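You operate a simulated robot arm through the tools that you are given. There is no shell and no other tool. Be economical: measure what you need, move in short steps, check, and stop when the job is done.

Carry out the task below with a simulated robot arm. There is one attempt and no reset: what you move stays moved.

Task
Run the loaded washer through a short wash, then switch it off and pull the drawer open.
Fine: shut the drawer, set the dial, press start and wait for the green lamp; the drum stays in the basket, the prime key stays.

It is judged by the outcome, as a careful person would: the job done as asked, and still so three seconds after it is handed in. It fails if anything else is knocked over, pushed out of place, dropped, spilled or broken.

Robot
A 6-joint arm with a two-finger gripper, fixed in place. Base frame: the origin is at the foot of the arm, x ahead of it, y to its left, z up; the work surface is at about z = 0.628. Readings come in m, rad, newtons and seconds.
With the tool pointing down near the work surface it reaches from about 0.1 to 0.32 m from the base axis. Its first joint turns from -1.204 to 3.002 rad. Payload 3 kg.
The TCP is the grasp point, 0.03 m short of the fingertips. In the tool frame z runs along the fingers and y along their closing line. Largest opening 0.096 m; the body of the gripper starts 0.053 m behind the TCP.
Orientation is told as [roll, pitch, yaw] about the base's x, y, z axes, in that order, counted from this pose: with the fingers straight down and closing along the base's y, the tool's x points along the base's -x, its y along +y and its z along -z.

Tools
- The arm moves only by the tool send_rows. Its argument "deltas" is a list of rows, each a list of 2 entries, a list of its own where there are three numbers: the shift along the tool's x, y, z in mm, then the turn, a rotation vector about the tool's x, y, z in rad. In form: [[[x, y, z], [wx, wy, wz]], ...]. A call has 1 to 10 rows; each row shifts and turns the commanded pose from where the row before left it, along the tool's axes as they then stand. "gripper" is the opening, from 0 (shut) to 1 (fully open), set as the call begins (left out, the last holds). A row lasts 0.2 s, in which the tool goes at most 0.05 m and 0.15 rad; a call with a longer step from one row to the next is refused whole, and so is a gripper value outside its range. A pose out of reach is approached as far as the arm can. The call stops where the force on the tool passes 90 N (or 10 N more than at its start, if that is more) or the arm is blocked; 0.2 s more then pass. The fingers move at their own pace (about 0.153 m/s each) and stop on an object; they squeeze with about 23 N. The grip force told is the motor's: it shows also when the fingers shut on nothing. Time passes only in rows, and 0.2 s behind the last, so rows that do not move let the fingers close. It gives the time, the measured TCP pose, the force on the tool (base axes), the opening and the grip force at its end, in the units of the frame above (readings bear some noise), with the torque about the TCP (base axes, N m) and any sound that the robot's microphone picked up.
- Cameras (640 x 400 px; columns grow to the right, rows downward): "scene" is fixed at [0.2023, 0.6439, 1.4798]; the picture's right is [-0.97, -0.24, 0.00], its down [-0.16, 0.64, -0.75] and it looks along [0.18, -0.73, -0.66] (base axes); focal length 366 px, centre (320, 200). "wrist" rides on the gripper at [0.073, 0.023, -0.083] in the tool frame; the picture's right is [-0.29, 0.96, 0.00], its down [-0.66, -0.20, -0.72] and it looks along [-0.69, -0.21, 0.69] (tool axes); focal length 247 px, centre (320, 200). There is no depth. A picture from a camera that has moved, and an enlarged one, comes with that camera's place and axes in the base frame and with its lens. The place of the scene camera against the robot may be out by one fixed shift of up to 0.025 m in any direction.
- get_image(camera): a new picture of that camera. No time passes.
- raise_lower(by): slides the trunk up (or, below 0, down) by that many m; the arm rides with it, the base frame stays. It gives what a move gives, with no picture.
- close_up(camera, box): a new picture of the part [left, top, right, bottom] of that camera's present view, enlarged. No time passes.
- sign_off(): hands the job in; it is judged then, once.

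Work in short steps. Places have to be worked out from the pictures, the camera data and where the tool is seen: move nearer, look again, correct. Check each grasp and each placing, and mend what went wrong. You have 120 turns and 76 pictures in all, those below and enlarged ones among them. Open the gripper and draw the arm clear of the work before you hand the job in, unless the task says otherwise; then end with one line.

The tools are called after "Call:" as name(argument=value, ...) on one line, values as JSON. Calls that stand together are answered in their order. send_rows: Moves the arm, as the interface text tells. Its arguments: {"type":"object","properties":{"deltas":{"type":"array"},"gripper":{"type":"number"}},"required":["deltas"]} The other tools are called the same way: raise_lower (by) slides the trunk up or down; get_image (camera) takes a picture; close_up (camera, box) takes an enlarged picture of a part of a camera's view; sign_off () hands the job in.

At the start:

```text
time: 0.0
tcp_pos: [0.2989, -0.4213, 0.93]
tool_rot: [0.002, -0.001, 0.0]
ft_force: [-0.9, -0.8, 0.5]
moment: [0.0, 0.01, 0.0]
opening: 0.0963
grasp_force: 0.0
trunk travel left (down, up): [-0.892, 0.048]
```

scene: 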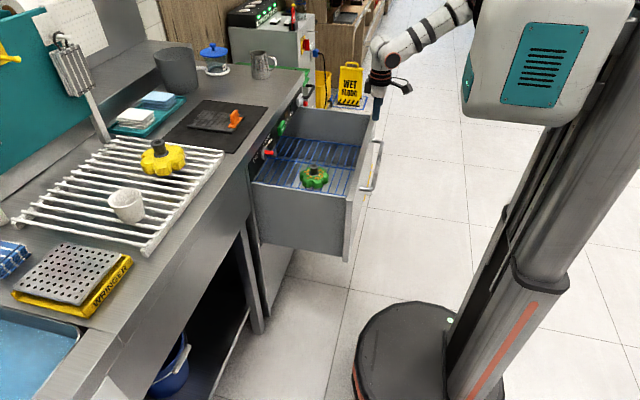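
wrist: 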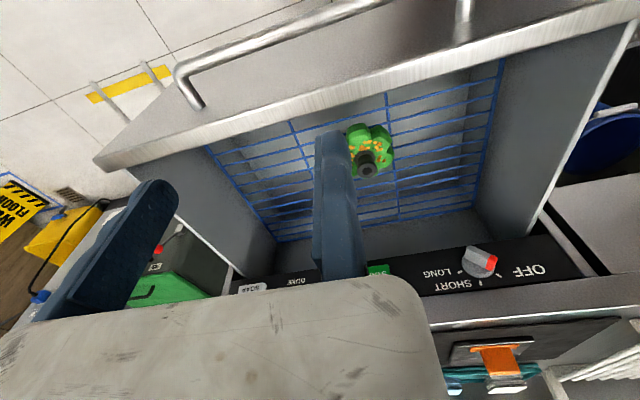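

I see an open drawer washer with a panel: dial (OFF/SHORT/LONG), a green key, and a white key. I'll enlarge the panel from both cameras.

Call:
close_up(camera="wrist", box=[220, 220, 600, 400])

Call:
close_up(camera="scene", box=[230, 70, 400, 270])

```text
1.68 times, centred on (410, 310) of wrist
camera zoom: at [0.2276, -0.3977, 1.0138], right [0.29, 0.96, 0.0], down [0.66, -0.2, 0.72], along [0.69, -0.21, -0.69], focal length 416 px, centre (168, 15)
```

zoom: 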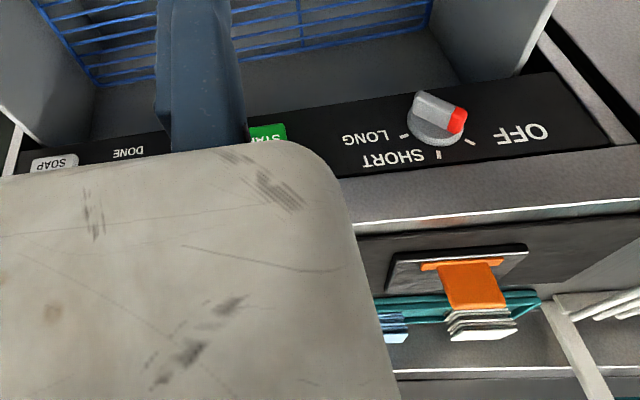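

```text
2.00 times, centred on (315, 170) of scene
camera zoom: at [0.2023, 0.6439, 1.4798], right [-0.97, -0.24, 0.0], down [-0.16, 0.64, -0.75], along [0.18, -0.73, -0.66], focal length 733 px, centre (330, 260)
```

zoom: 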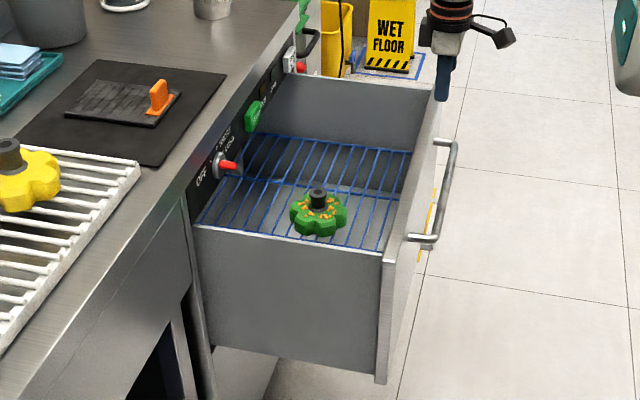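

I judge the dial near (0.605, -0.267, 0.83), its pointer at OFF. The drawer handle bar lies along y at about x 0.265, z 0.73, from y -0.57 to -0.27. I'll turn the tool to point horizontally along +x, well above everything.

Call:
send_rows(deltas=[[[0, 0, 0], [0, -0.15, 0]], [[0, 0, 0], [0, -0.15, 0]], [[0, 0, 0], [0, -0.15, 0]], [[0, 0, 0], [0, -0.15, 0]], [[0, 0, 0], [0, -0.15, 0]], [[0, 0, 0], [0, -0.15, 0]], [[0, 0, 0], [0, -0.15, 0]], [[0, 0, 0], [0, -0.15, 0]], [[0, 0, 0], [0, -0.15, 0]], [[0, 0, 0], [0, -0.15, 0]]])

```text
time: 2.2
tcp_pos: [0.3147, -0.3131, 0.9774]
tool_rot: [-0.047, -1.498, 0.041]
ft_force: [-0.6, 0.8, 0.0]
moment: [0.01, 0.03, -0.02]
opening: 0.0962
grasp_force: 0.0
out of reach, approached as far as the arm can: row 1, 2, 3, 5, 8, 9, 10
trunk travel left (down, up): [-0.892, 0.048]
```

The pose is only approximately reached; I'll look at the arm configuration.

Call:
get_image(camera="scene")

Call:
get_image(camera="wrist")

```text
71 pictures are left
```

scene: 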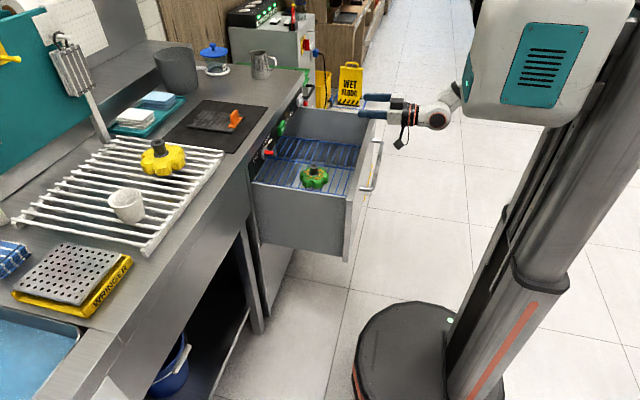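

```text
70 pictures are left
camera wrist: at [0.2268, -0.2889, 0.9104], right [0.03, 0.96, 0.29], down [-0.67, -0.2, 0.71], along [0.74, -0.21, 0.64], focal length 247 px, centre (320, 200)
```

wrist: 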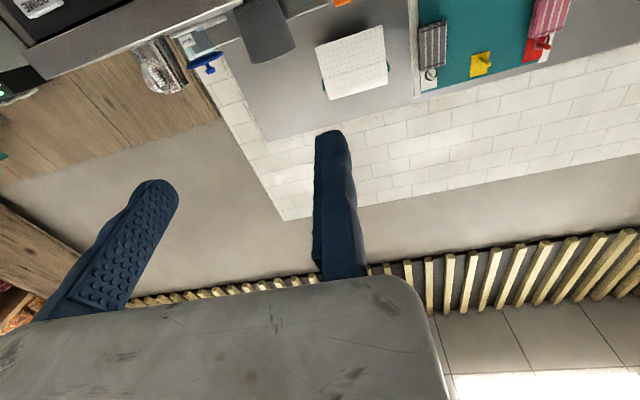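

The arm hangs from a high shoulder, so lowering the trunk should improve horizontal reach. First I'll back the tool off in -x (tool -z) to clear the drawer.

Call:
send_rows(deltas=[[[0, 0, -40], [0, 0, 0]], [[0, 0, -40], [0, 0, 0]]])

Call:
raise_lower(by=-0.1)

```text
time: 2.8
tcp_pos: [0.2342, -0.3113, 0.9814]
tool_rot: [0.012, -1.503, -0.012]
ft_force: [0.3, 0.4, 0.4]
moment: [-0.02, 0.0, -0.03]
opening: 0.0958
grasp_force: 0.1
trunk travel left (down, up): [-0.892, 0.048]
```

```text
time: 4.1
tcp_pos: [0.2352, -0.3102, 0.8811]
tool_rot: [0.01, -1.498, -0.011]
ft_force: [-0.1, 0.0, 0.8]
moment: [0.02, -0.01, 0.0]
opening: 0.0958
grasp_force: 0.0
trunk travel left (down, up): [-0.792, 0.148]
```

Reach is fine here. Now I'll level the pitch and roll the tool 90° so the fingers close vertically, for the horizontal handle bar.

Call:
send_rows(deltas=[[[0, 0, 0], [0, -0.07, 0]], [[0, 0, 0], [0, 0, 0.15]], [[0, 0, 0], [0, 0, 0.15]], [[0, 0, 0], [0, 0, 0.15]], [[0, 0, 0], [0, 0, 0.15]], [[0, 0, 0], [0, 0, 0.15]], [[0, 0, 0], [0, 0, 0.15]], [[0, 0, 0], [0, 0, 0.15]], [[0, 0, 0], [0, 0, 0.15]], [[0, 0, 0], [0, 0, 0.15]]])

Call:
send_rows(deltas=[[[0, 0, 0], [0, 0, 0.15]], [[0, 0, -20], [0, 0, 0.07]]])

Call:
get_image(camera="wrist")

Call:
get_image(camera="scene")

```text
time: 6.3
tcp_pos: [0.351, -0.188, 1.0469]
tool_rot: [1.567, -0.217, -1.569]
ft_force: [-0.1, 0.5, -0.4]
moment: [0.01, 0.02, -0.02]
opening: 0.0962
grasp_force: 0.1
out of reach, approached as far as the arm can: row 1, 2, 3, 4, 5, 6, 7, 8, 9, 10
trunk travel left (down, up): [-0.792, 0.148]
```

```text
time: 6.9
tcp_pos: [0.3323, -0.1828, 1.0535]
tool_rot: [1.592, -0.024, -1.546]
ft_force: [0.5, -0.3, -0.5]
moment: [-0.01, 0.0, 0.03]
opening: 0.0962
grasp_force: 0.0
trunk travel left (down, up): [-0.792, 0.148]
```

```text
69 pictures are left
camera wrist: at [0.2471, -0.1113, 1.0723], right [-0.01, -0.27, 0.96], down [-0.7, -0.68, -0.2], along [0.71, -0.68, -0.18], focal length 247 px, centre (320, 200)
```

wrist: 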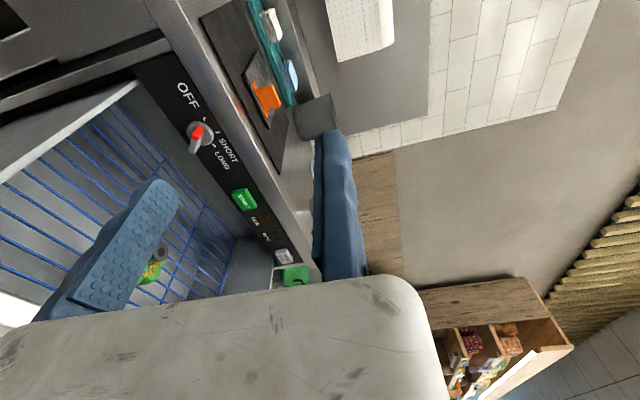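

```text
68 pictures are left
```

scene: 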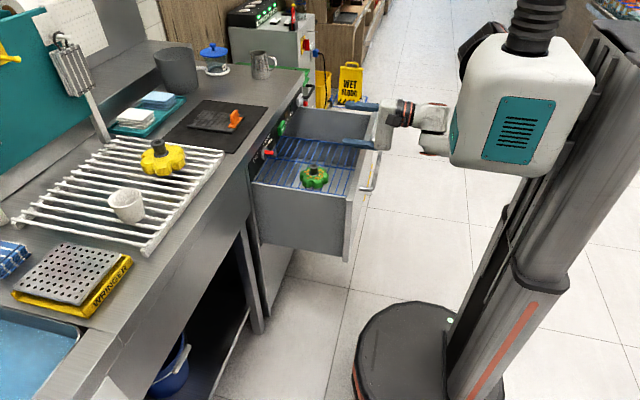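

Orientation is right now (fingers close vertically, tool along +x). Next I'll retract in -x and shift to -y, then check the reach before lowering.

Call:
send_rows(deltas=[[[0, 0, -45], [0, 0, 0]], [[0, 0, -45], [0, 0, 0]], [[-30, 0, -30], [0, 0.02, -0.02]], [[-45, 0, 0], [0, 0, 0]], [[-45, 0, 0], [0, 0, 0]], [[-40, 0, 0], [0, 0, 0]]])

```text
time: 7.4
tcp_pos: [0.2886, -0.155, 1.0497]
tool_rot: [1.58, -0.104, -1.354]
ft_force: [-0.1, -0.6, -0.6]
moment: [-0.03, -0.01, -0.01]
opening: 0.0956
grasp_force: 0.0
out of reach, approached as far as the arm can: row 1, 2
trunk travel left (down, up): [-0.792, 0.148]
stopped in row 2: the arm was blocked; the commanded pose is now the measured one
```

The arm blocks when its wrist swings beyond joint 1's limit, so far-side horizontal poses near the trunk are infeasible. I'll go to a tool-down posture closing along x, which can straddle the bar, by rotating about tool x while descending.

Call:
send_rows(deltas=[[[0, -10, 0], [0.15, 0, 0]], [[0, -10, 0], [0.15, 0, 0]], [[0, -10, 0], [0.15, 0, 0]], [[0, -10, 0], [0.15, 0, 0]], [[0, -10, 0], [0.15, 0, 0]], [[0, 0, 10], [0.15, 0, 0]], [[0, 0, 10], [0.15, 0, 0]], [[0, 0, 10], [0.15, 0, 0]], [[0, 0, 10], [0.15, 0, 0]], [[0, 0, 10], [0.15, 0, 0]]], gripper=1)

```text
time: 9.6
tcp_pos: [0.3385, -0.2407, 0.8947]
tool_rot: [0.076, -0.101, -1.357]
ft_force: [0.6, 0.6, 0.6]
moment: [-0.01, -0.01, -0.02]
opening: 0.0962
grasp_force: 0.1
out of reach, approached as far as the arm can: row 1, 2, 3, 4, 5, 6, 7, 8, 9, 10
trunk travel left (down, up): [-0.792, 0.148]
```

Tool is nearly down. I'll square it up (yaw -π/2) and retract to about (0.2, -0.28), staying high.

Call:
send_rows(deltas=[[[0, 0, 0], [0.038, 0.05, 0.105]], [[0, 0, 0], [0.038, 0.05, 0.105]], [[0, -40, 0], [0, 0, 0]], [[-10, -40, 0], [0, 0, 0]], [[-15, -40, 0], [0, 0, 0]], [[-15, -20, 0], [0, 0, 0]]])

Call:
get_image(camera="wrist")

Call:
get_image(camera="scene")

```text
time: 11.0
tcp_pos: [0.2465, -0.2627, 0.8695]
tool_rot: [0.018, 0.001, -1.559]
ft_force: [1.2, 0.9, 0.4]
moment: [-0.02, 0.01, 0.01]
opening: 0.0962
grasp_force: 0.2
out of reach, approached as far as the arm can: row 4, 5, 6
trunk travel left (down, up): [-0.792, 0.148]
```

```text
67 pictures are left
camera wrist: at [0.2681, -0.1889, 0.9541], right [0.96, -0.28, 0.02], down [-0.21, -0.66, 0.72], along [-0.19, -0.69, -0.7], focal length 247 px, centre (320, 200)
```

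wrist: 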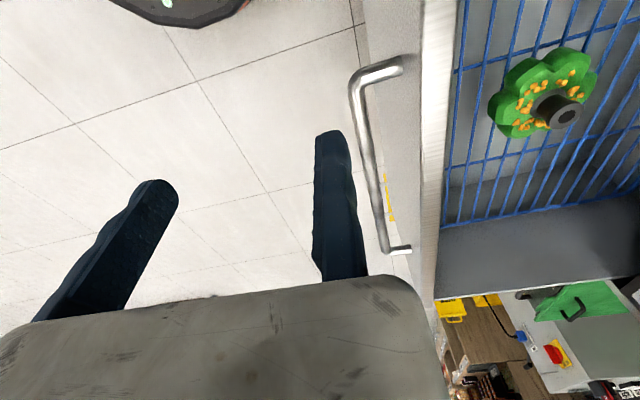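

```text
66 pictures are left
```

scene: 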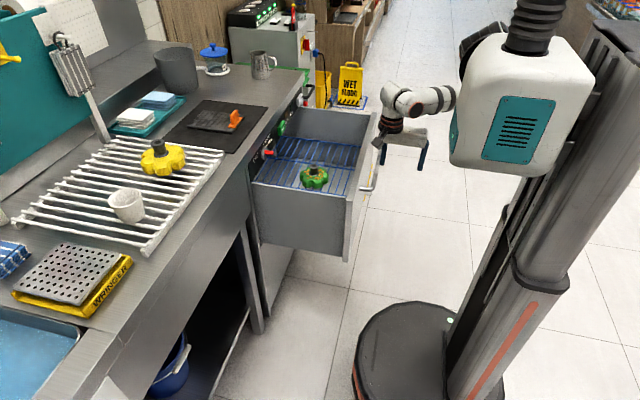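

Triangulating the handle from two wrist views puts the bar at x≈0.275, z≈0.735, y from -0.27 to -0.56, with the drawer face at x≈0.312. I'll close the fingers, back off a little more in x, then lower the trunk so the fingers stand in front of the bar.

Call:
send_rows(deltas=[[[-10, -15, 0], [0, 0, 0]], [[-10, -5, 0], [0, 0, 0]], [[0, 0, 0], [0, 0, 0]]], gripper=0)

```text
time: 11.8
tcp_pos: [0.2438, -0.2655, 0.8651]
tool_rot: [0.013, 0.01, -1.562]
ft_force: [0.4, 0.1, -0.8]
moment: [0.01, 0.01, -0.04]
opening: 0.0002
grasp_force: 23.1
out of reach, approached as far as the arm can: row 1, 2
trunk travel left (down, up): [-0.792, 0.148]
```

The left limit of joint 1 explains the block. The drawer face spans y≈-0.15 to -0.62 with its top near z≈0.81, so I can push the face beside the handle at y≈-0.2. I'll move there with shut fingers and lower.

Call:
send_rows(deltas=[[[30, 0, 0], [0, 0, 0]], [[30, 0, 0], [0, 0, 0]], [[0, 0, 0], [0, 0, 0]]])

Call:
raise_lower(by=-0.08)

Call:
get_image(camera="wrist")

Call:
close_up(camera="scene", box=[230, 70, 470, 270])

```text
time: 12.6
tcp_pos: [0.2432, -0.2652, 0.865]
tool_rot: [0.012, 0.008, -1.561]
ft_force: [0.4, -0.2, 0.4]
moment: [0.01, 0.02, 0.01]
opening: 0.0
grasp_force: 22.9
out of reach, approached as far as the arm can: row 1, 2
trunk travel left (down, up): [-0.792, 0.148]
```

```text
time: 13.8
tcp_pos: [0.2431, -0.2652, 0.7859]
tool_rot: [0.011, 0.006, -1.562]
ft_force: [0.4, 0.5, 0.5]
moment: [0.0, -0.01, -0.01]
opening: 0.0
grasp_force: 23.1
trunk travel left (down, up): [-0.712, 0.228]
```

```text
65 pictures are left
camera wrist: at [0.265, -0.1911, 0.8696], right [0.96, -0.29, 0.01], down [-0.21, -0.67, 0.72], along [-0.2, -0.69, -0.7], focal length 247 px, centre (320, 200)
```

wrist: 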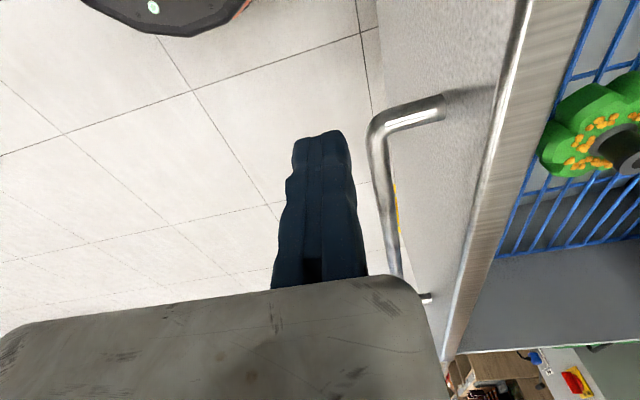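

```text
2.00 times, centred on (350, 170) of scene
camera zoom: at [0.2023, 0.6439, 1.4798], right [-0.97, -0.24, 0.0], down [-0.16, 0.64, -0.75], along [0.18, -0.73, -0.66], focal length 733 px, centre (260, 260)
```

zoom: 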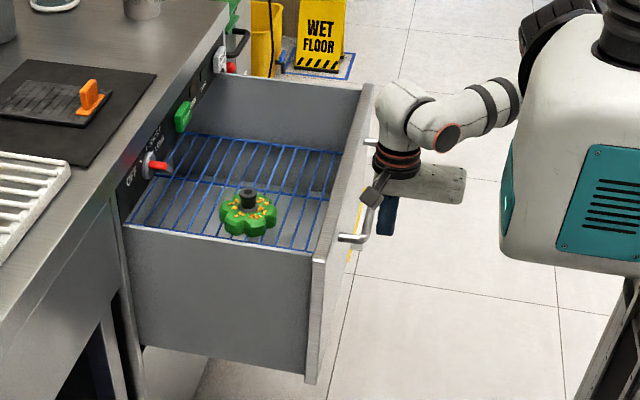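

The +y shift wasn't reachable, but the fingers here sit just above the bar level and in front of the face, so I can push the face directly. I'll push +x in small steps.

Call:
send_rows(deltas=[[[0, 20, 0], [0, 0, 0]], [[0, 20, 0], [0, 0, 0]], [[0, 20, 0], [0, 0, 0]], [[0, 20, 0], [0, 0, 0]]])

Call:
get_image(camera="wrist")

```text
time: 14.8
tcp_pos: [0.3252, -0.2654, 0.7841]
tool_rot: [0.012, 0.006, -1.562]
ft_force: [0.5, 0.0, 0.8]
moment: [0.01, -0.01, 0.06]
opening: 0.0
grasp_force: 22.9
trunk travel left (down, up): [-0.712, 0.228]
```

```text
63 pictures are left
camera wrist: at [0.3465, -0.1913, 0.87], right [0.96, -0.28, 0.01], down [-0.21, -0.67, 0.72], along [-0.2, -0.69, -0.7], focal length 247 px, centre (320, 200)
```

wrist: 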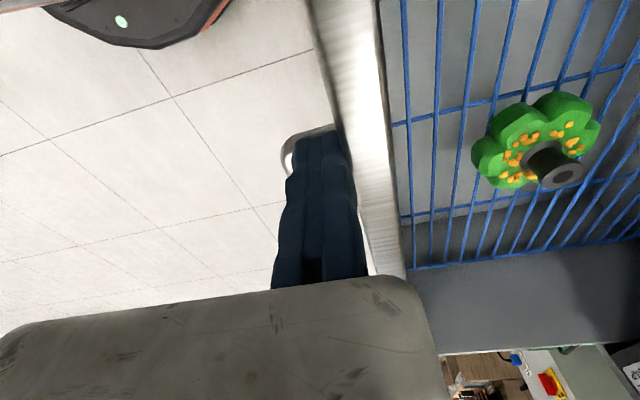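

The fingers are now against the face. I'll keep pushing gently.

Call:
send_rows(deltas=[[[0, 10, 0], [0, 0, 0]], [[0, 10, 0], [0, 0, 0]], [[0, 10, 0], [0, 0, 0]], [[0, 10, 0], [0, 0, 0]], [[0, 10, 0], [0, 0, 0]], [[0, 10, 0], [0, 0, 0]], [[0, 10, 0], [0, 0, 0]], [[0, 10, 0], [0, 0, 0]], [[0, 10, 0], [0, 0, 0]], [[0, 10, 0], [0, 0, 0]]])

Call:
get_image(camera="wrist")

```text
time: 17.0
tcp_pos: [0.4242, -0.2656, 0.7839]
tool_rot: [0.011, 0.007, -1.561]
ft_force: [0.1, 0.0, -0.9]
moment: [0.03, 0.0, -0.04]
opening: 0.0
grasp_force: 22.9
out of reach, approached as far as the arm can: row 2
trunk travel left (down, up): [-0.712, 0.228]
```

```text
62 pictures are left
camera wrist: at [0.4453, -0.1921, 0.8689], right [0.96, -0.29, 0.01], down [-0.21, -0.67, 0.72], along [-0.2, -0.69, -0.7], focal length 247 px, centre (320, 200)
```

wrist: 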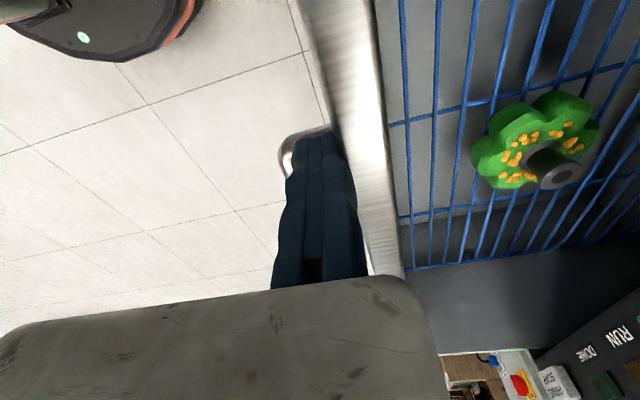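

It moves easily. Continue another 80 mm, keeping the gripper body short of the panel.

Call:
send_rows(deltas=[[[0, 10, 0], [0, 0, 0]], [[0, 10, 0], [0, 0, 0]], [[0, 10, 0], [0, 0, 0]], [[0, 10, 0], [0, 0, 0]], [[0, 10, 0], [0, 0, 0]], [[0, 10, 0], [0, 0, 0]], [[0, 10, 0], [0, 0, 0]]])

Call:
close_up(camera="scene", box=[220, 70, 460, 270])

Call:
get_image(camera="wrist")

```text
time: 18.6
tcp_pos: [0.4936, -0.2642, 0.7865]
tool_rot: [0.014, 0.009, -1.562]
ft_force: [0.1, -0.2, -0.3]
moment: [0.01, -0.02, -0.03]
opening: 0.0
grasp_force: 23.3
trunk travel left (down, up): [-0.712, 0.228]
```

```text
2.00 times, centred on (340, 170) of scene
camera zoom: at [0.2023, 0.6439, 1.4798], right [-0.97, -0.24, 0.0], down [-0.16, 0.64, -0.75], along [0.18, -0.73, -0.66], focal length 733 px, centre (280, 260)
```

zoom: 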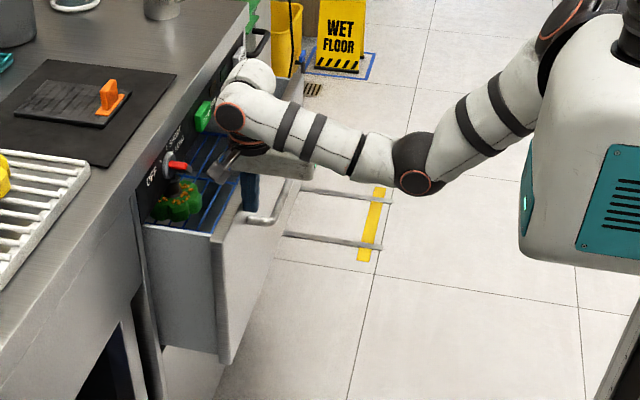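

```text
60 pictures are left
camera wrist: at [0.5153, -0.1907, 0.87], right [0.96, -0.28, 0.01], down [-0.21, -0.67, 0.72], along [-0.2, -0.69, -0.7], focal length 247 px, centre (320, 200)
```

wrist: 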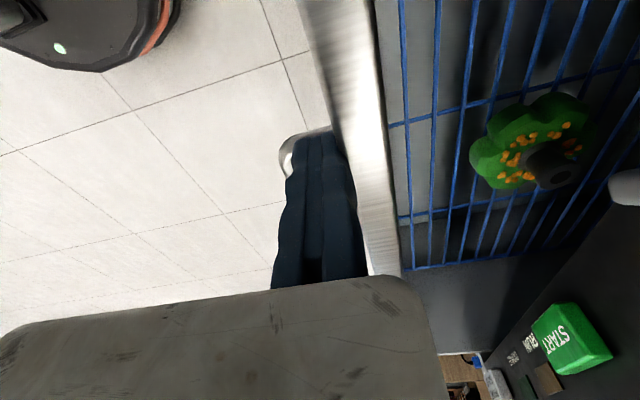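

Nearly there; the gripper body would soon meet the panel, so I'll retract 80 mm and tilt the tool horizontal to finish pushing with the fingertips.

Call:
send_rows(deltas=[[[0, -40, 0], [0, 0, 0]], [[0, -40, 0], [0, 0, 0]], [[0, 0, 0], [-0.15, 0, 0]], [[0, 0, 0], [-0.15, 0, 0]], [[0, 0, 0], [-0.15, 0, 0]], [[0, 0, 0], [-0.15, 0, 0]], [[0, 0, 0], [-0.15, 0, 0]], [[0, 0, 0], [-0.15, 0, 0]], [[0, 0, 0], [-0.15, 0, 0]]])

Call:
send_rows(deltas=[[[0, 0, 0], [-0.15, 0, 0]], [[0, 0, 0], [-0.15, 0, 0]], [[0, 0, 0], [-0.15, 0, 0]], [[0, 0, 0], [-0.07, 0, 0]]])

Call:
get_image(camera="wrist")

Call:
close_up(camera="scene", box=[220, 70, 460, 270])

```text
time: 20.6
tcp_pos: [0.4119, -0.2656, 0.7843]
tool_rot: [1.063, 0.008, -1.563]
ft_force: [0.3, 0.2, -0.1]
moment: [0.0, -0.01, 0.01]
opening: 0.0002
grasp_force: 23.3
trunk travel left (down, up): [-0.712, 0.228]
```

```text
time: 21.6
tcp_pos: [0.4103, -0.2507, 0.7922]
tool_rot: [1.515, 0.012, -1.518]
ft_force: [0.3, 0.1, -0.4]
moment: [0.0, -0.02, 0.0]
opening: 0.0
grasp_force: 23.2
out of reach, approached as far as the arm can: row 2, 3
trunk travel left (down, up): [-0.712, 0.228]
```

```text
59 pictures are left
camera wrist: at [0.3253, -0.1814, 0.8206], right [0.07, -0.3, 0.95], down [-0.7, -0.7, -0.17], along [0.71, -0.65, -0.26], focal length 247 px, centre (320, 200)
```

wrist: 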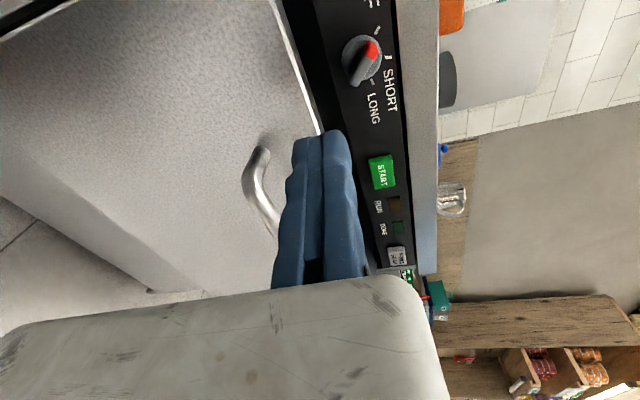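

```text
2.00 times, centred on (340, 170) of scene
camera zoom: at [0.2023, 0.6439, 1.4798], right [-0.97, -0.24, 0.0], down [-0.16, 0.64, -0.75], along [0.18, -0.73, -0.66], focal length 733 px, centre (280, 260)
```

zoom: 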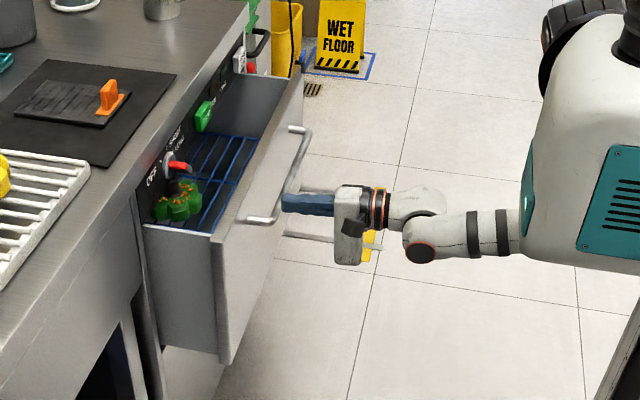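

Good view of the whole panel, and the tool is horizontal. I'll lower 18 mm and push the face in with the fingertips until it stops.

Call:
send_rows(deltas=[[[0, -18, 10], [0.04, 0, 0]], [[0, 0, 25], [0, 0, 0]], [[0, 0, 20], [0, 0, 0]], [[0, 0, 10], [0, 0, 0]], [[0, 0, 10], [0, 0, 0]], [[0, 0, 10], [0, 0, 0]], [[0, 0, 10], [0, 0, 0]], [[0, 0, 10], [0, 0, 0]], [[0, 0, 10], [0, 0, 0]], [[0, 0, 10], [0, 0, 0]]])

Call:
get_image(camera="wrist")

```text
time: 23.8
tcp_pos: [0.5351, -0.2437, 0.7619]
tool_rot: [1.475, 0.013, -1.52]
ft_force: [0.3, -0.1, 0.7]
moment: [0.01, 0.02, 0.02]
opening: 0.0
grasp_force: 23.3
trunk travel left (down, up): [-0.712, 0.228]
```

```text
57 pictures are left
camera wrist: at [0.4501, -0.1754, 0.7948], right [0.11, -0.3, 0.95], down [-0.7, -0.7, -0.14], along [0.7, -0.65, -0.29], focal length 247 px, centre (320, 200)
```

wrist: 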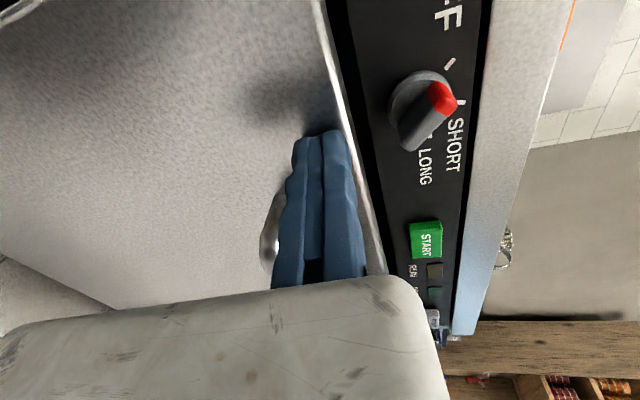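

Still free-moving; continue, correcting the small tilt.

Call:
send_rows(deltas=[[[0, 0, 10], [0, 0, 0]], [[0, 0, 10], [0, 0, 0]], [[0, 0, 8], [0, 0, 0]], [[0, 0, 8], [0, 0, 0]], [[0, 0, 8], [0, 0, 0]], [[0, 0, 8], [0, 0, 0]], [[0, 0, 8], [0, 0, 0]]])

Call:
get_image(camera="wrist")

Call:
close_up(camera="scene", box=[220, 70, 460, 270])

```text
time: 25.4
tcp_pos: [0.5942, -0.2398, 0.7568]
tool_rot: [1.475, 0.014, -1.52]
ft_force: [-0.2, 0.0, 0.2]
moment: [-0.02, -0.01, 0.02]
opening: 0.0
grasp_force: 23.2
trunk travel left (down, up): [-0.712, 0.228]
```

```text
56 pictures are left
camera wrist: at [0.5102, -0.1717, 0.7884], right [0.11, -0.3, 0.95], down [-0.7, -0.7, -0.14], along [0.7, -0.65, -0.29], focal length 247 px, centre (320, 200)
```

wrist: 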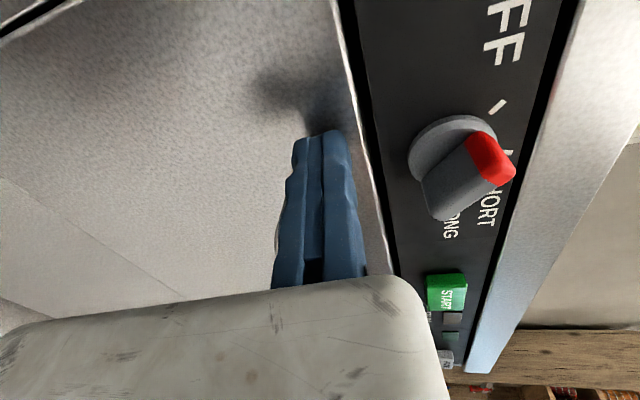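

```text
2.00 times, centred on (340, 170) of scene
camera zoom: at [0.2023, 0.6439, 1.4798], right [-0.97, -0.24, 0.0], down [-0.16, 0.64, -0.75], along [0.18, -0.73, -0.66], focal length 733 px, centre (280, 260)
```

zoom: 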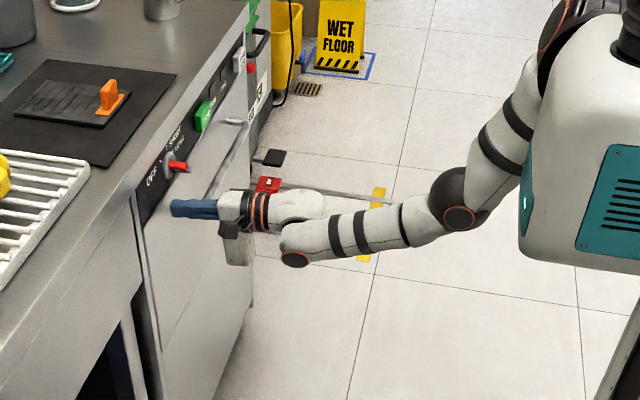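

It looks almost flush. I'll push a bit further to feel the end stop.

Call:
send_rows(deltas=[[[0, 0, 5], [0, 0, 0]], [[0, 0, 5], [0, 0, 0]], [[0, 0, 5], [0, 0, 0]], [[0, 0, 4], [0, 0, 0]]])

```text
time: 26.4
tcp_pos: [0.602, -0.2412, 0.7554]
tool_rot: [1.475, 0.016, -1.521]
ft_force: [-60.5, 0.3, -5.4]
moment: [0.05, -0.32, -0.51]
opening: 0.0
grasp_force: 22.9
trunk travel left (down, up): [-0.712, 0.228]
```

Firm stop (60 N): the drawer is home. I'll back off and look at the panel.

Call:
send_rows(deltas=[[[0, 0, -20], [0, 0, 0]], [[0, 0, -40], [0, 0, 0]], [[0, 0, -40], [-0.09, 0, 0]], [[0, 30, 0], [0, 0, 0]]])

Call:
get_image(camera="wrist")

Call:
close_up(camera="scene", box=[240, 80, 360, 180])

```text
time: 27.4
tcp_pos: [0.5117, -0.2441, 0.796]
tool_rot: [1.567, 0.015, -1.519]
ft_force: [0.5, 0.2, 0.1]
moment: [0.03, 0.02, 0.02]
opening: 0.0
grasp_force: 22.7
trunk travel left (down, up): [-0.712, 0.228]
```

```text
54 pictures are left
camera wrist: at [0.4258, -0.1752, 0.8197], right [0.02, -0.31, 0.95], down [-0.69, -0.69, -0.21], along [0.72, -0.65, -0.22], focal length 247 px, centre (320, 200)
```

wrist: 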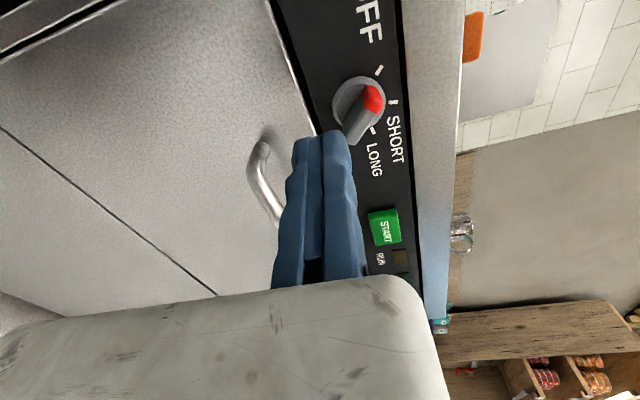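

```text
4.00 times, centred on (300, 130) of scene
camera zoom: at [0.2023, 0.6439, 1.4798], right [-0.97, -0.24, 0.0], down [-0.16, 0.64, -0.75], along [0.18, -0.73, -0.66], focal length 1465 px, centre (400, 480)
```

zoom: 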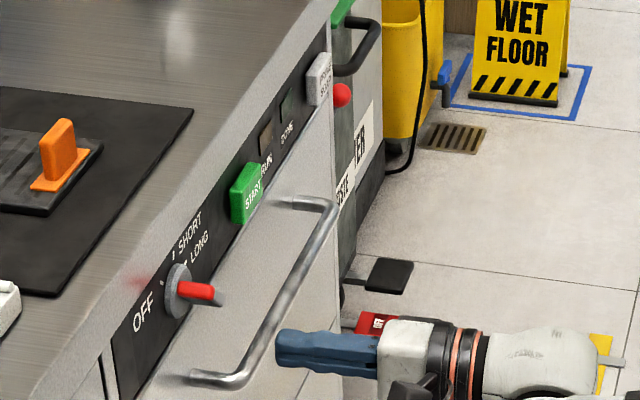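

The drawer is shut. The panel reads dial, START, RUN lamp, DONE lamp, and the white SOAP PRIME key (hands off). I'll take an enlarged look at the dial to read its orientation.

Call:
close_up(camera="wrist", box=[310, 0, 470, 100])

Call:
close_up(camera="wrist", box=[310, 60, 430, 280])

```text
4.00 times, centred on (390, 50) of wrist
camera zoom: at [0.4258, -0.1752, 0.8197], right [0.02, -0.31, 0.95], down [-0.69, -0.69, -0.21], along [0.72, -0.65, -0.22], focal length 988 px, centre (40, 800)
```

zoom: 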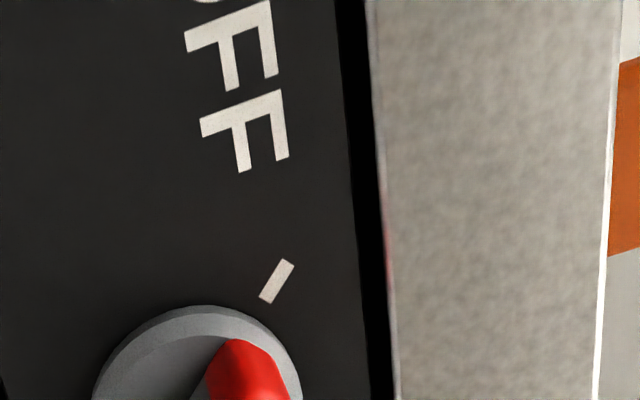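

```text
1.82 times, centred on (370, 170) of wrist
camera zoom: at [0.4258, -0.1752, 0.8197], right [0.02, -0.31, 0.95], down [-0.69, -0.69, -0.21], along [0.72, -0.65, -0.22], focal length 449 px, centre (229, 254)
```

zoom: 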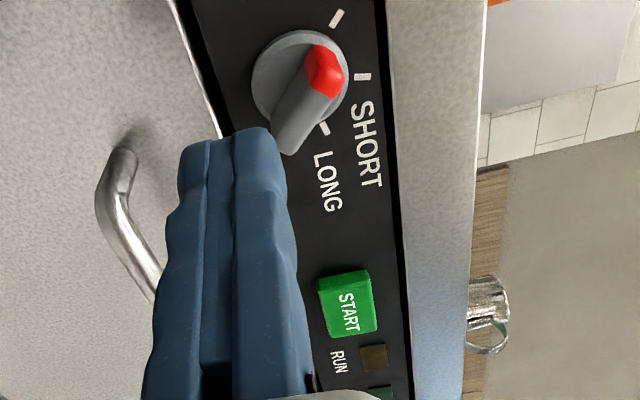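

From the views I get: dial axis at y≈-0.263, z≈0.821, disc face x≈0.622, grip bar front x≈0.605. The OFF, SHORT and LONG ticks are about 61° apart, with the pointer on OFF (45° up toward +y). I'll line up in front with the fingers across the bar (roll +45°), half open.

Call:
send_rows(deltas=[[[-19, 25, 0], [0, -0.052, 0]], [[0, 0, 0], [0, 0, 0.15]], [[0, 0, 0], [0, 0, 0.15]], [[0, 0, 0], [0, 0, 0.15]], [[0, 0, 0], [0, 0, 0.15]], [[0, 0, 0], [0, 0, 0.15]], [[0, 0, 0], [0, 0, 0.035]]], gripper=0.5)

Call:
get_image(camera="wrist")

Call:
close_up(camera="scene", box=[240, 80, 360, 180])

```text
time: 29.0
tcp_pos: [0.5159, -0.264, 0.82]
tool_rot: [1.563, 0.802, -1.577]
ft_force: [-0.3, 0.9, 0.1]
moment: [0.01, -0.02, 0.0]
opening: 0.0481
grasp_force: 0.0
trunk travel left (down, up): [-0.712, 0.228]
```

```text
50 pictures are left
camera wrist: at [0.432, -0.2294, 0.8889], right [0.0, -0.89, 0.46], down [-0.73, -0.31, -0.61], along [0.69, -0.33, -0.65], focal length 247 px, centre (320, 200)
```

wrist: 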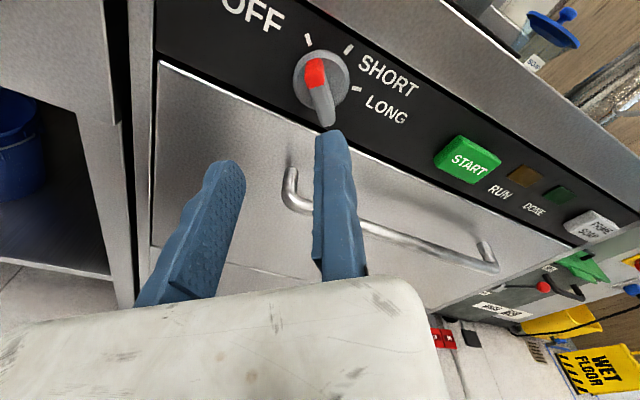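

```text
4.00 times, centred on (300, 130) of scene
camera zoom: at [0.2023, 0.6439, 1.4798], right [-0.97, -0.24, 0.0], down [-0.16, 0.64, -0.75], along [0.18, -0.73, -0.66], focal length 1465 px, centre (400, 480)
```

zoom: 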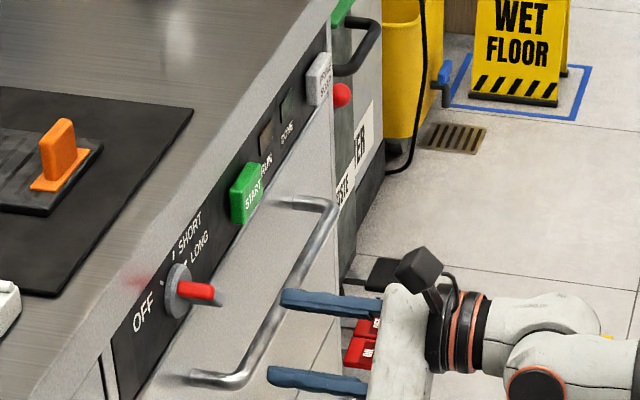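

Everything is consistent: axis at (-0.263, 0.822), ticks at 46°, 106° and 167°, tool aligned at 46°. I'll advance toward the knob and check.

Call:
send_rows(deltas=[[[1, 1, 20], [0, 0, 0]], [[0, 0, 20], [0, 0, 0]], [[0, 0, 12], [0, 0, 0]]])

Call:
get_image(camera="wrist")

Call:
close_up(camera="scene", box=[240, 110, 330, 170])

```text
time: 29.8
tcp_pos: [0.5653, -0.2662, 0.8217]
tool_rot: [1.564, 0.797, -1.576]
ft_force: [-7.5, 1.4, -0.2]
moment: [0.01, -0.07, 0.07]
opening: 0.048
grasp_force: 0.0
trunk travel left (down, up): [-0.712, 0.228]
```

```text
48 pictures are left
camera wrist: at [0.4831, -0.2291, 0.8903], right [0.0, -0.89, 0.46], down [-0.73, -0.32, -0.61], along [0.69, -0.33, -0.65], focal length 247 px, centre (320, 200)
```

wrist: 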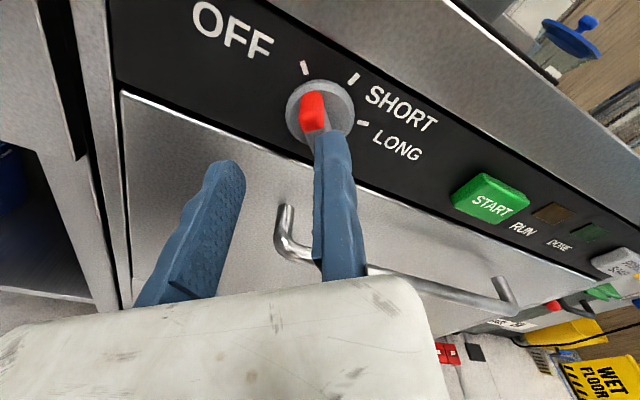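

```text
6.67 times, centred on (285, 140) of scene
camera zoom: at [0.2023, 0.6439, 1.4798], right [-0.97, -0.24, 0.0], down [-0.16, 0.64, -0.75], along [0.18, -0.73, -0.66], focal length 2442 px, centre (553, 600)
```

zoom: 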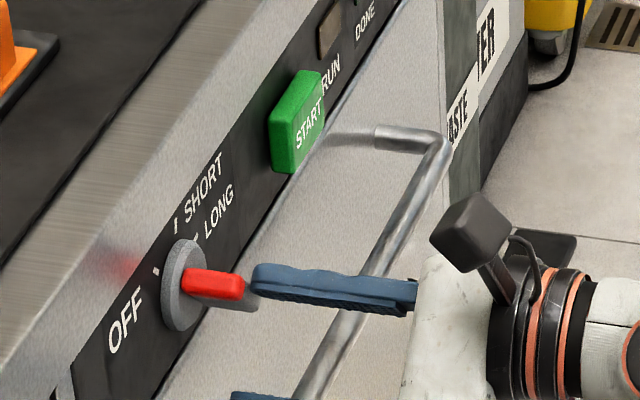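

Contact on the bar's face: comparing views, the gripper's +y finger stays at the TCP line and only the other travels, so the TCP is the fixed pad. I'll back out, shift +9.5 mm along tool y so the fixed finger clears the 12.5 mm bar, and look.

Call:
send_rows(deltas=[[[0, 0, -15], [0, 0, 0]], [[0, 9.5, 0], [0, 0, 0]], [[0, 0, 0], [0, 0, 0]]], gripper=0.4)

Call:
get_image(camera="wrist")

```text
time: 30.6
tcp_pos: [0.5513, -0.2723, 0.8267]
tool_rot: [1.562, 0.798, -1.577]
ft_force: [0.1, -0.8, -0.8]
moment: [-0.02, 0.02, 0.01]
opening: 0.0383
grasp_force: 0.0
trunk travel left (down, up): [-0.712, 0.228]
```

```text
46 pictures are left
camera wrist: at [0.4691, -0.2359, 0.8964], right [0.0, -0.89, 0.46], down [-0.73, -0.32, -0.61], along [0.69, -0.33, -0.65], focal length 247 px, centre (320, 200)
```

wrist: 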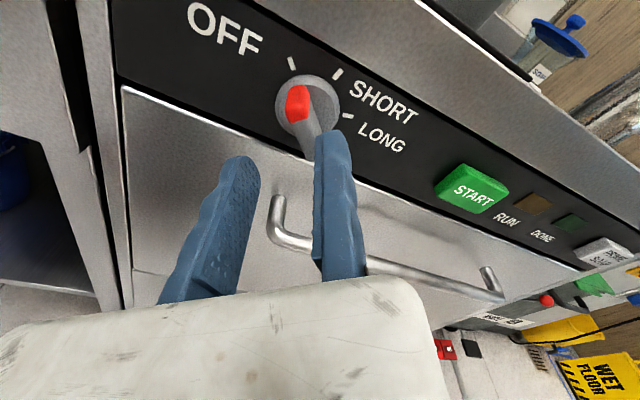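

The bar now lies between the fingers with ~3.6 mm clearance to the fixed one. I'll advance 36 mm, gently.

Call:
send_rows(deltas=[[[0, 0, 12], [0, 0, 0]], [[0, 0, 12], [0, 0, 0]], [[0, 0, 8], [0, 0, 0]], [[0, 0, 4], [0, 0, 0]]])

Call:
get_image(camera="wrist")

Call:
close_up(camera="scene", box=[240, 110, 330, 170])

```text
time: 31.6
tcp_pos: [0.5875, -0.273, 0.8266]
tool_rot: [1.561, 0.797, -1.576]
ft_force: [0.8, -0.2, -0.6]
moment: [-0.01, 0.0, 0.01]
opening: 0.0386
grasp_force: 0.1
trunk travel left (down, up): [-0.712, 0.228]
```

```text
45 pictures are left
camera wrist: at [0.5056, -0.2364, 0.8961], right [0.0, -0.89, 0.46], down [-0.73, -0.32, -0.61], along [0.69, -0.33, -0.65], focal length 247 px, centre (320, 200)
```

wrist: 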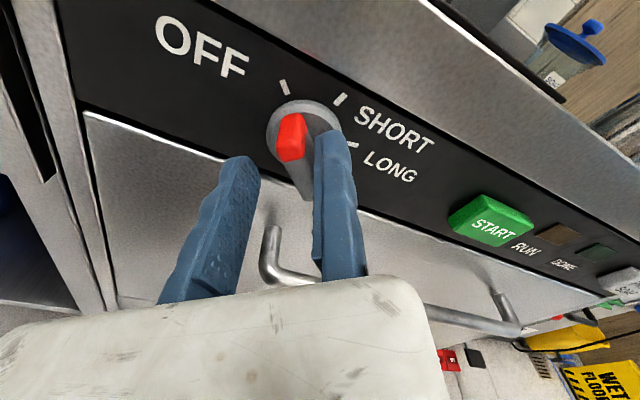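

```text
6.67 times, centred on (285, 140) of scene
camera zoom: at [0.2023, 0.6439, 1.4798], right [-0.97, -0.24, 0.0], down [-0.16, 0.64, -0.75], along [0.18, -0.73, -0.66], focal length 2442 px, centre (553, 600)
```

zoom: 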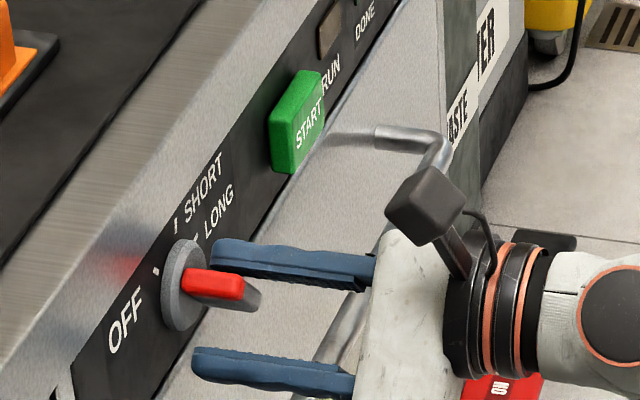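

The bar is well between the fingers. Closing.

Call:
send_rows(deltas=[[[0, 0, 0], [0, 0, 0]], [[0, 0, 0], [0, 0, 0]], [[0, 0, 0], [0, 0, 0]]], gripper=0)

Call:
get_image(camera="wrist")

```text
time: 32.4
tcp_pos: [0.5882, -0.27, 0.8241]
tool_rot: [1.553, 0.797, -1.582]
ft_force: [-9.3, 14.9, -16.9]
moment: [-0.06, -0.59, 0.34]
opening: 0.0117
grasp_force: 44.9
trunk travel left (down, up): [-0.712, 0.228]
```

```text
43 pictures are left
camera wrist: at [0.5059, -0.2341, 0.8943], right [0.01, -0.89, 0.46], down [-0.73, -0.32, -0.61], along [0.68, -0.33, -0.65], focal length 247 px, centre (320, 200)
```

wrist: 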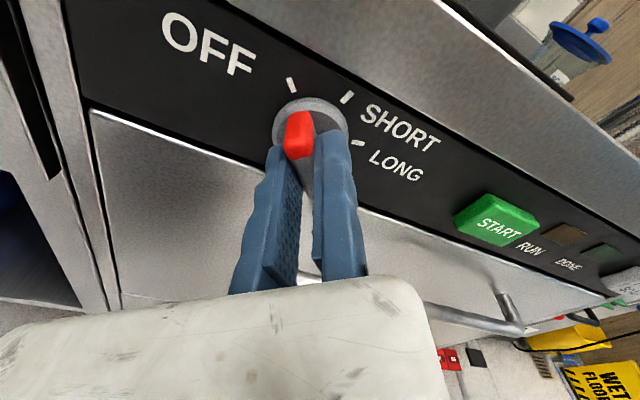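

Bar gripped (opening 11.7 mm). I'll relax the 3.5 mm lateral offset, then turn 1.05 rad about the dial axis (OFF → SHORT, clockwise seen from the front).

Call:
send_rows(deltas=[[[0, -3.5, 0], [0, 0, 0]], [[-0.87, -0.07, 0], [0, 0, 0.15]], [[-0.87, -0.07, 0], [0, 0, 0.15]], [[-0.87, -0.07, 0], [0, 0, 0.15]], [[-0.87, -0.07, 0], [0, 0, 0.15]], [[-0.87, -0.07, 0], [0, 0, 0.15]], [[-0.87, -0.07, 0], [0, 0, 0.15]], [[-0.87, -0.07, 0], [0, 0, 0.15]]])

Call:
get_image(camera="wrist")

Call:
close_up(camera="scene", box=[240, 110, 330, 170])

```text
time: 34.2
tcp_pos: [0.5884, -0.2707, 0.8194]
tool_rot: [-1.55, 1.291, 1.592]
ft_force: [-4.4, -1.5, -4.7]
moment: [-0.02, 0.93, 0.5]
opening: 0.0115
grasp_force: 45.4
trunk travel left (down, up): [-0.712, 0.228]
```

```text
42 pictures are left
camera wrist: at [0.5055, -0.3123, 0.8838], right [0.0, -0.84, -0.55], down [-0.73, 0.38, -0.57], along [0.69, 0.39, -0.61], focal length 247 px, centre (320, 200)
```

wrist: 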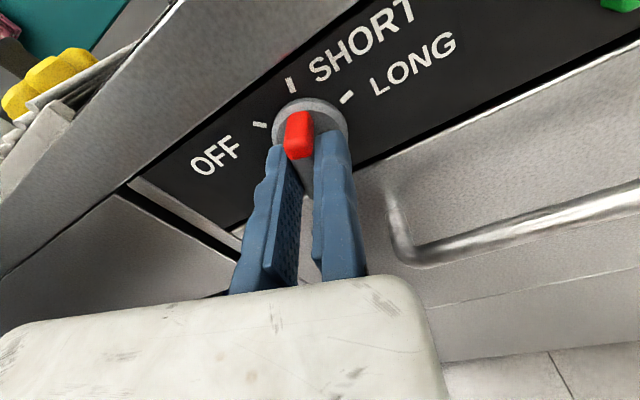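

```text
6.67 times, centred on (285, 140) of scene
camera zoom: at [0.2023, 0.6439, 1.4798], right [-0.97, -0.24, 0.0], down [-0.16, 0.64, -0.75], along [0.18, -0.73, -0.66], focal length 2442 px, centre (553, 600)
```

zoom: 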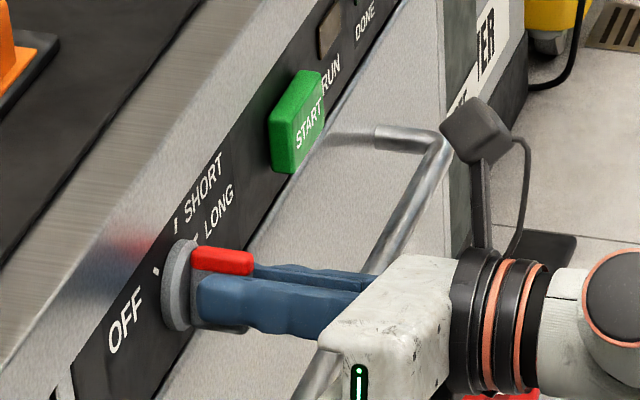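

The pointer lines up with the SHORT tick exactly as it did with OFF before. Release and back out, then verify.

Call:
send_rows(deltas=[[[0, 0, 0], [0, 0, 0]], [[0, 1.5, 0], [0, 0, 0]], [[0, 0, -20], [0, 0, 0]], [[0, 0, -30], [0, 0, 0]], [[0, 0, -30], [0, 0, 0]]], gripper=0.4)

Call:
get_image(camera="wrist")

```text
time: 35.4
tcp_pos: [0.5073, -0.2719, 0.8164]
tool_rot: [-1.577, 1.293, 1.572]
ft_force: [-0.2, 0.6, 0.1]
moment: [0.03, 0.01, 0.02]
opening: 0.0383
grasp_force: 0.1
out of reach, approached as far as the arm can: row 5
trunk travel left (down, up): [-0.712, 0.228]
```

```text
40 pictures are left
camera wrist: at [0.4254, -0.3134, 0.8816], right [0.01, -0.84, -0.54], down [-0.72, 0.37, -0.58], along [0.69, 0.4, -0.61], focal length 247 px, centre (320, 200)
```

wrist: 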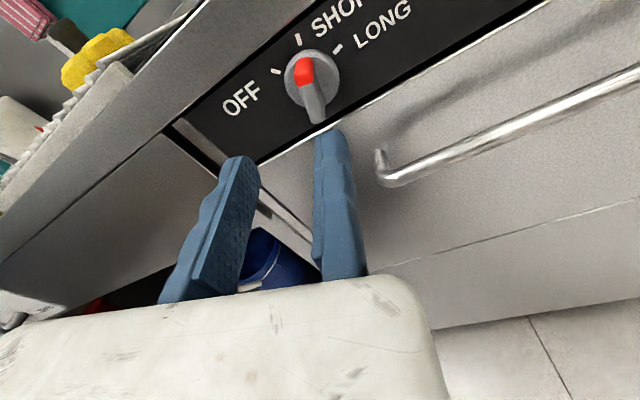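

The dial is on SHORT. START is at about (0.61, -0.409, 0.825) by three views. I'll shut the fingers and shift over in front of it, keeping this roll for the later return turn.

Call:
send_rows(deltas=[[[15, 42, 0], [0, 0, 0]], [[15, 43, 0], [0, 0, 0]], [[15, 43, 0], [0, 0, 0]], [[0, 0, 0], [0, 0, 0]]], gripper=0)

Call:
get_image(camera="wrist")

Call:
close_up(camera="scene", box=[240, 80, 360, 180])

```text
time: 36.4
tcp_pos: [0.5009, -0.3842, 0.8444]
tool_rot: [-1.537, 1.295, 1.601]
ft_force: [0.6, -0.7, 0.6]
moment: [-0.02, -0.01, 0.02]
opening: 0.0002
grasp_force: 23.2
out of reach, approached as far as the arm can: row 2, 3
trunk travel left (down, up): [-0.712, 0.228]
```

```text
39 pictures are left
camera wrist: at [0.4189, -0.4255, 0.9101], right [-0.01, -0.84, -0.54], down [-0.73, 0.38, -0.57], along [0.69, 0.39, -0.61], focal length 247 px, centre (320, 200)
```

wrist: 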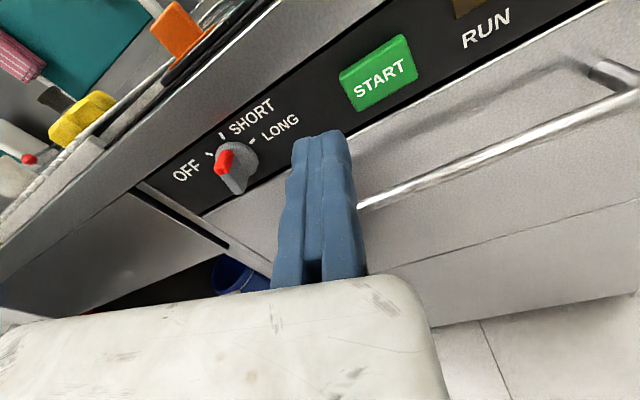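

```text
4.00 times, centred on (300, 130) of scene
camera zoom: at [0.2023, 0.6439, 1.4798], right [-0.97, -0.24, 0.0], down [-0.16, 0.64, -0.75], along [0.18, -0.73, -0.66], focal length 1465 px, centre (400, 480)
```

zoom: 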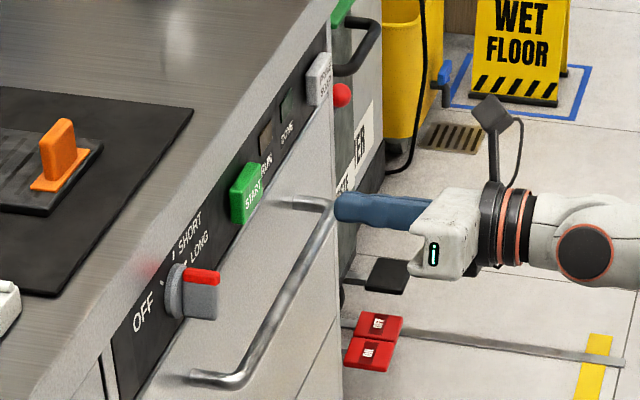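

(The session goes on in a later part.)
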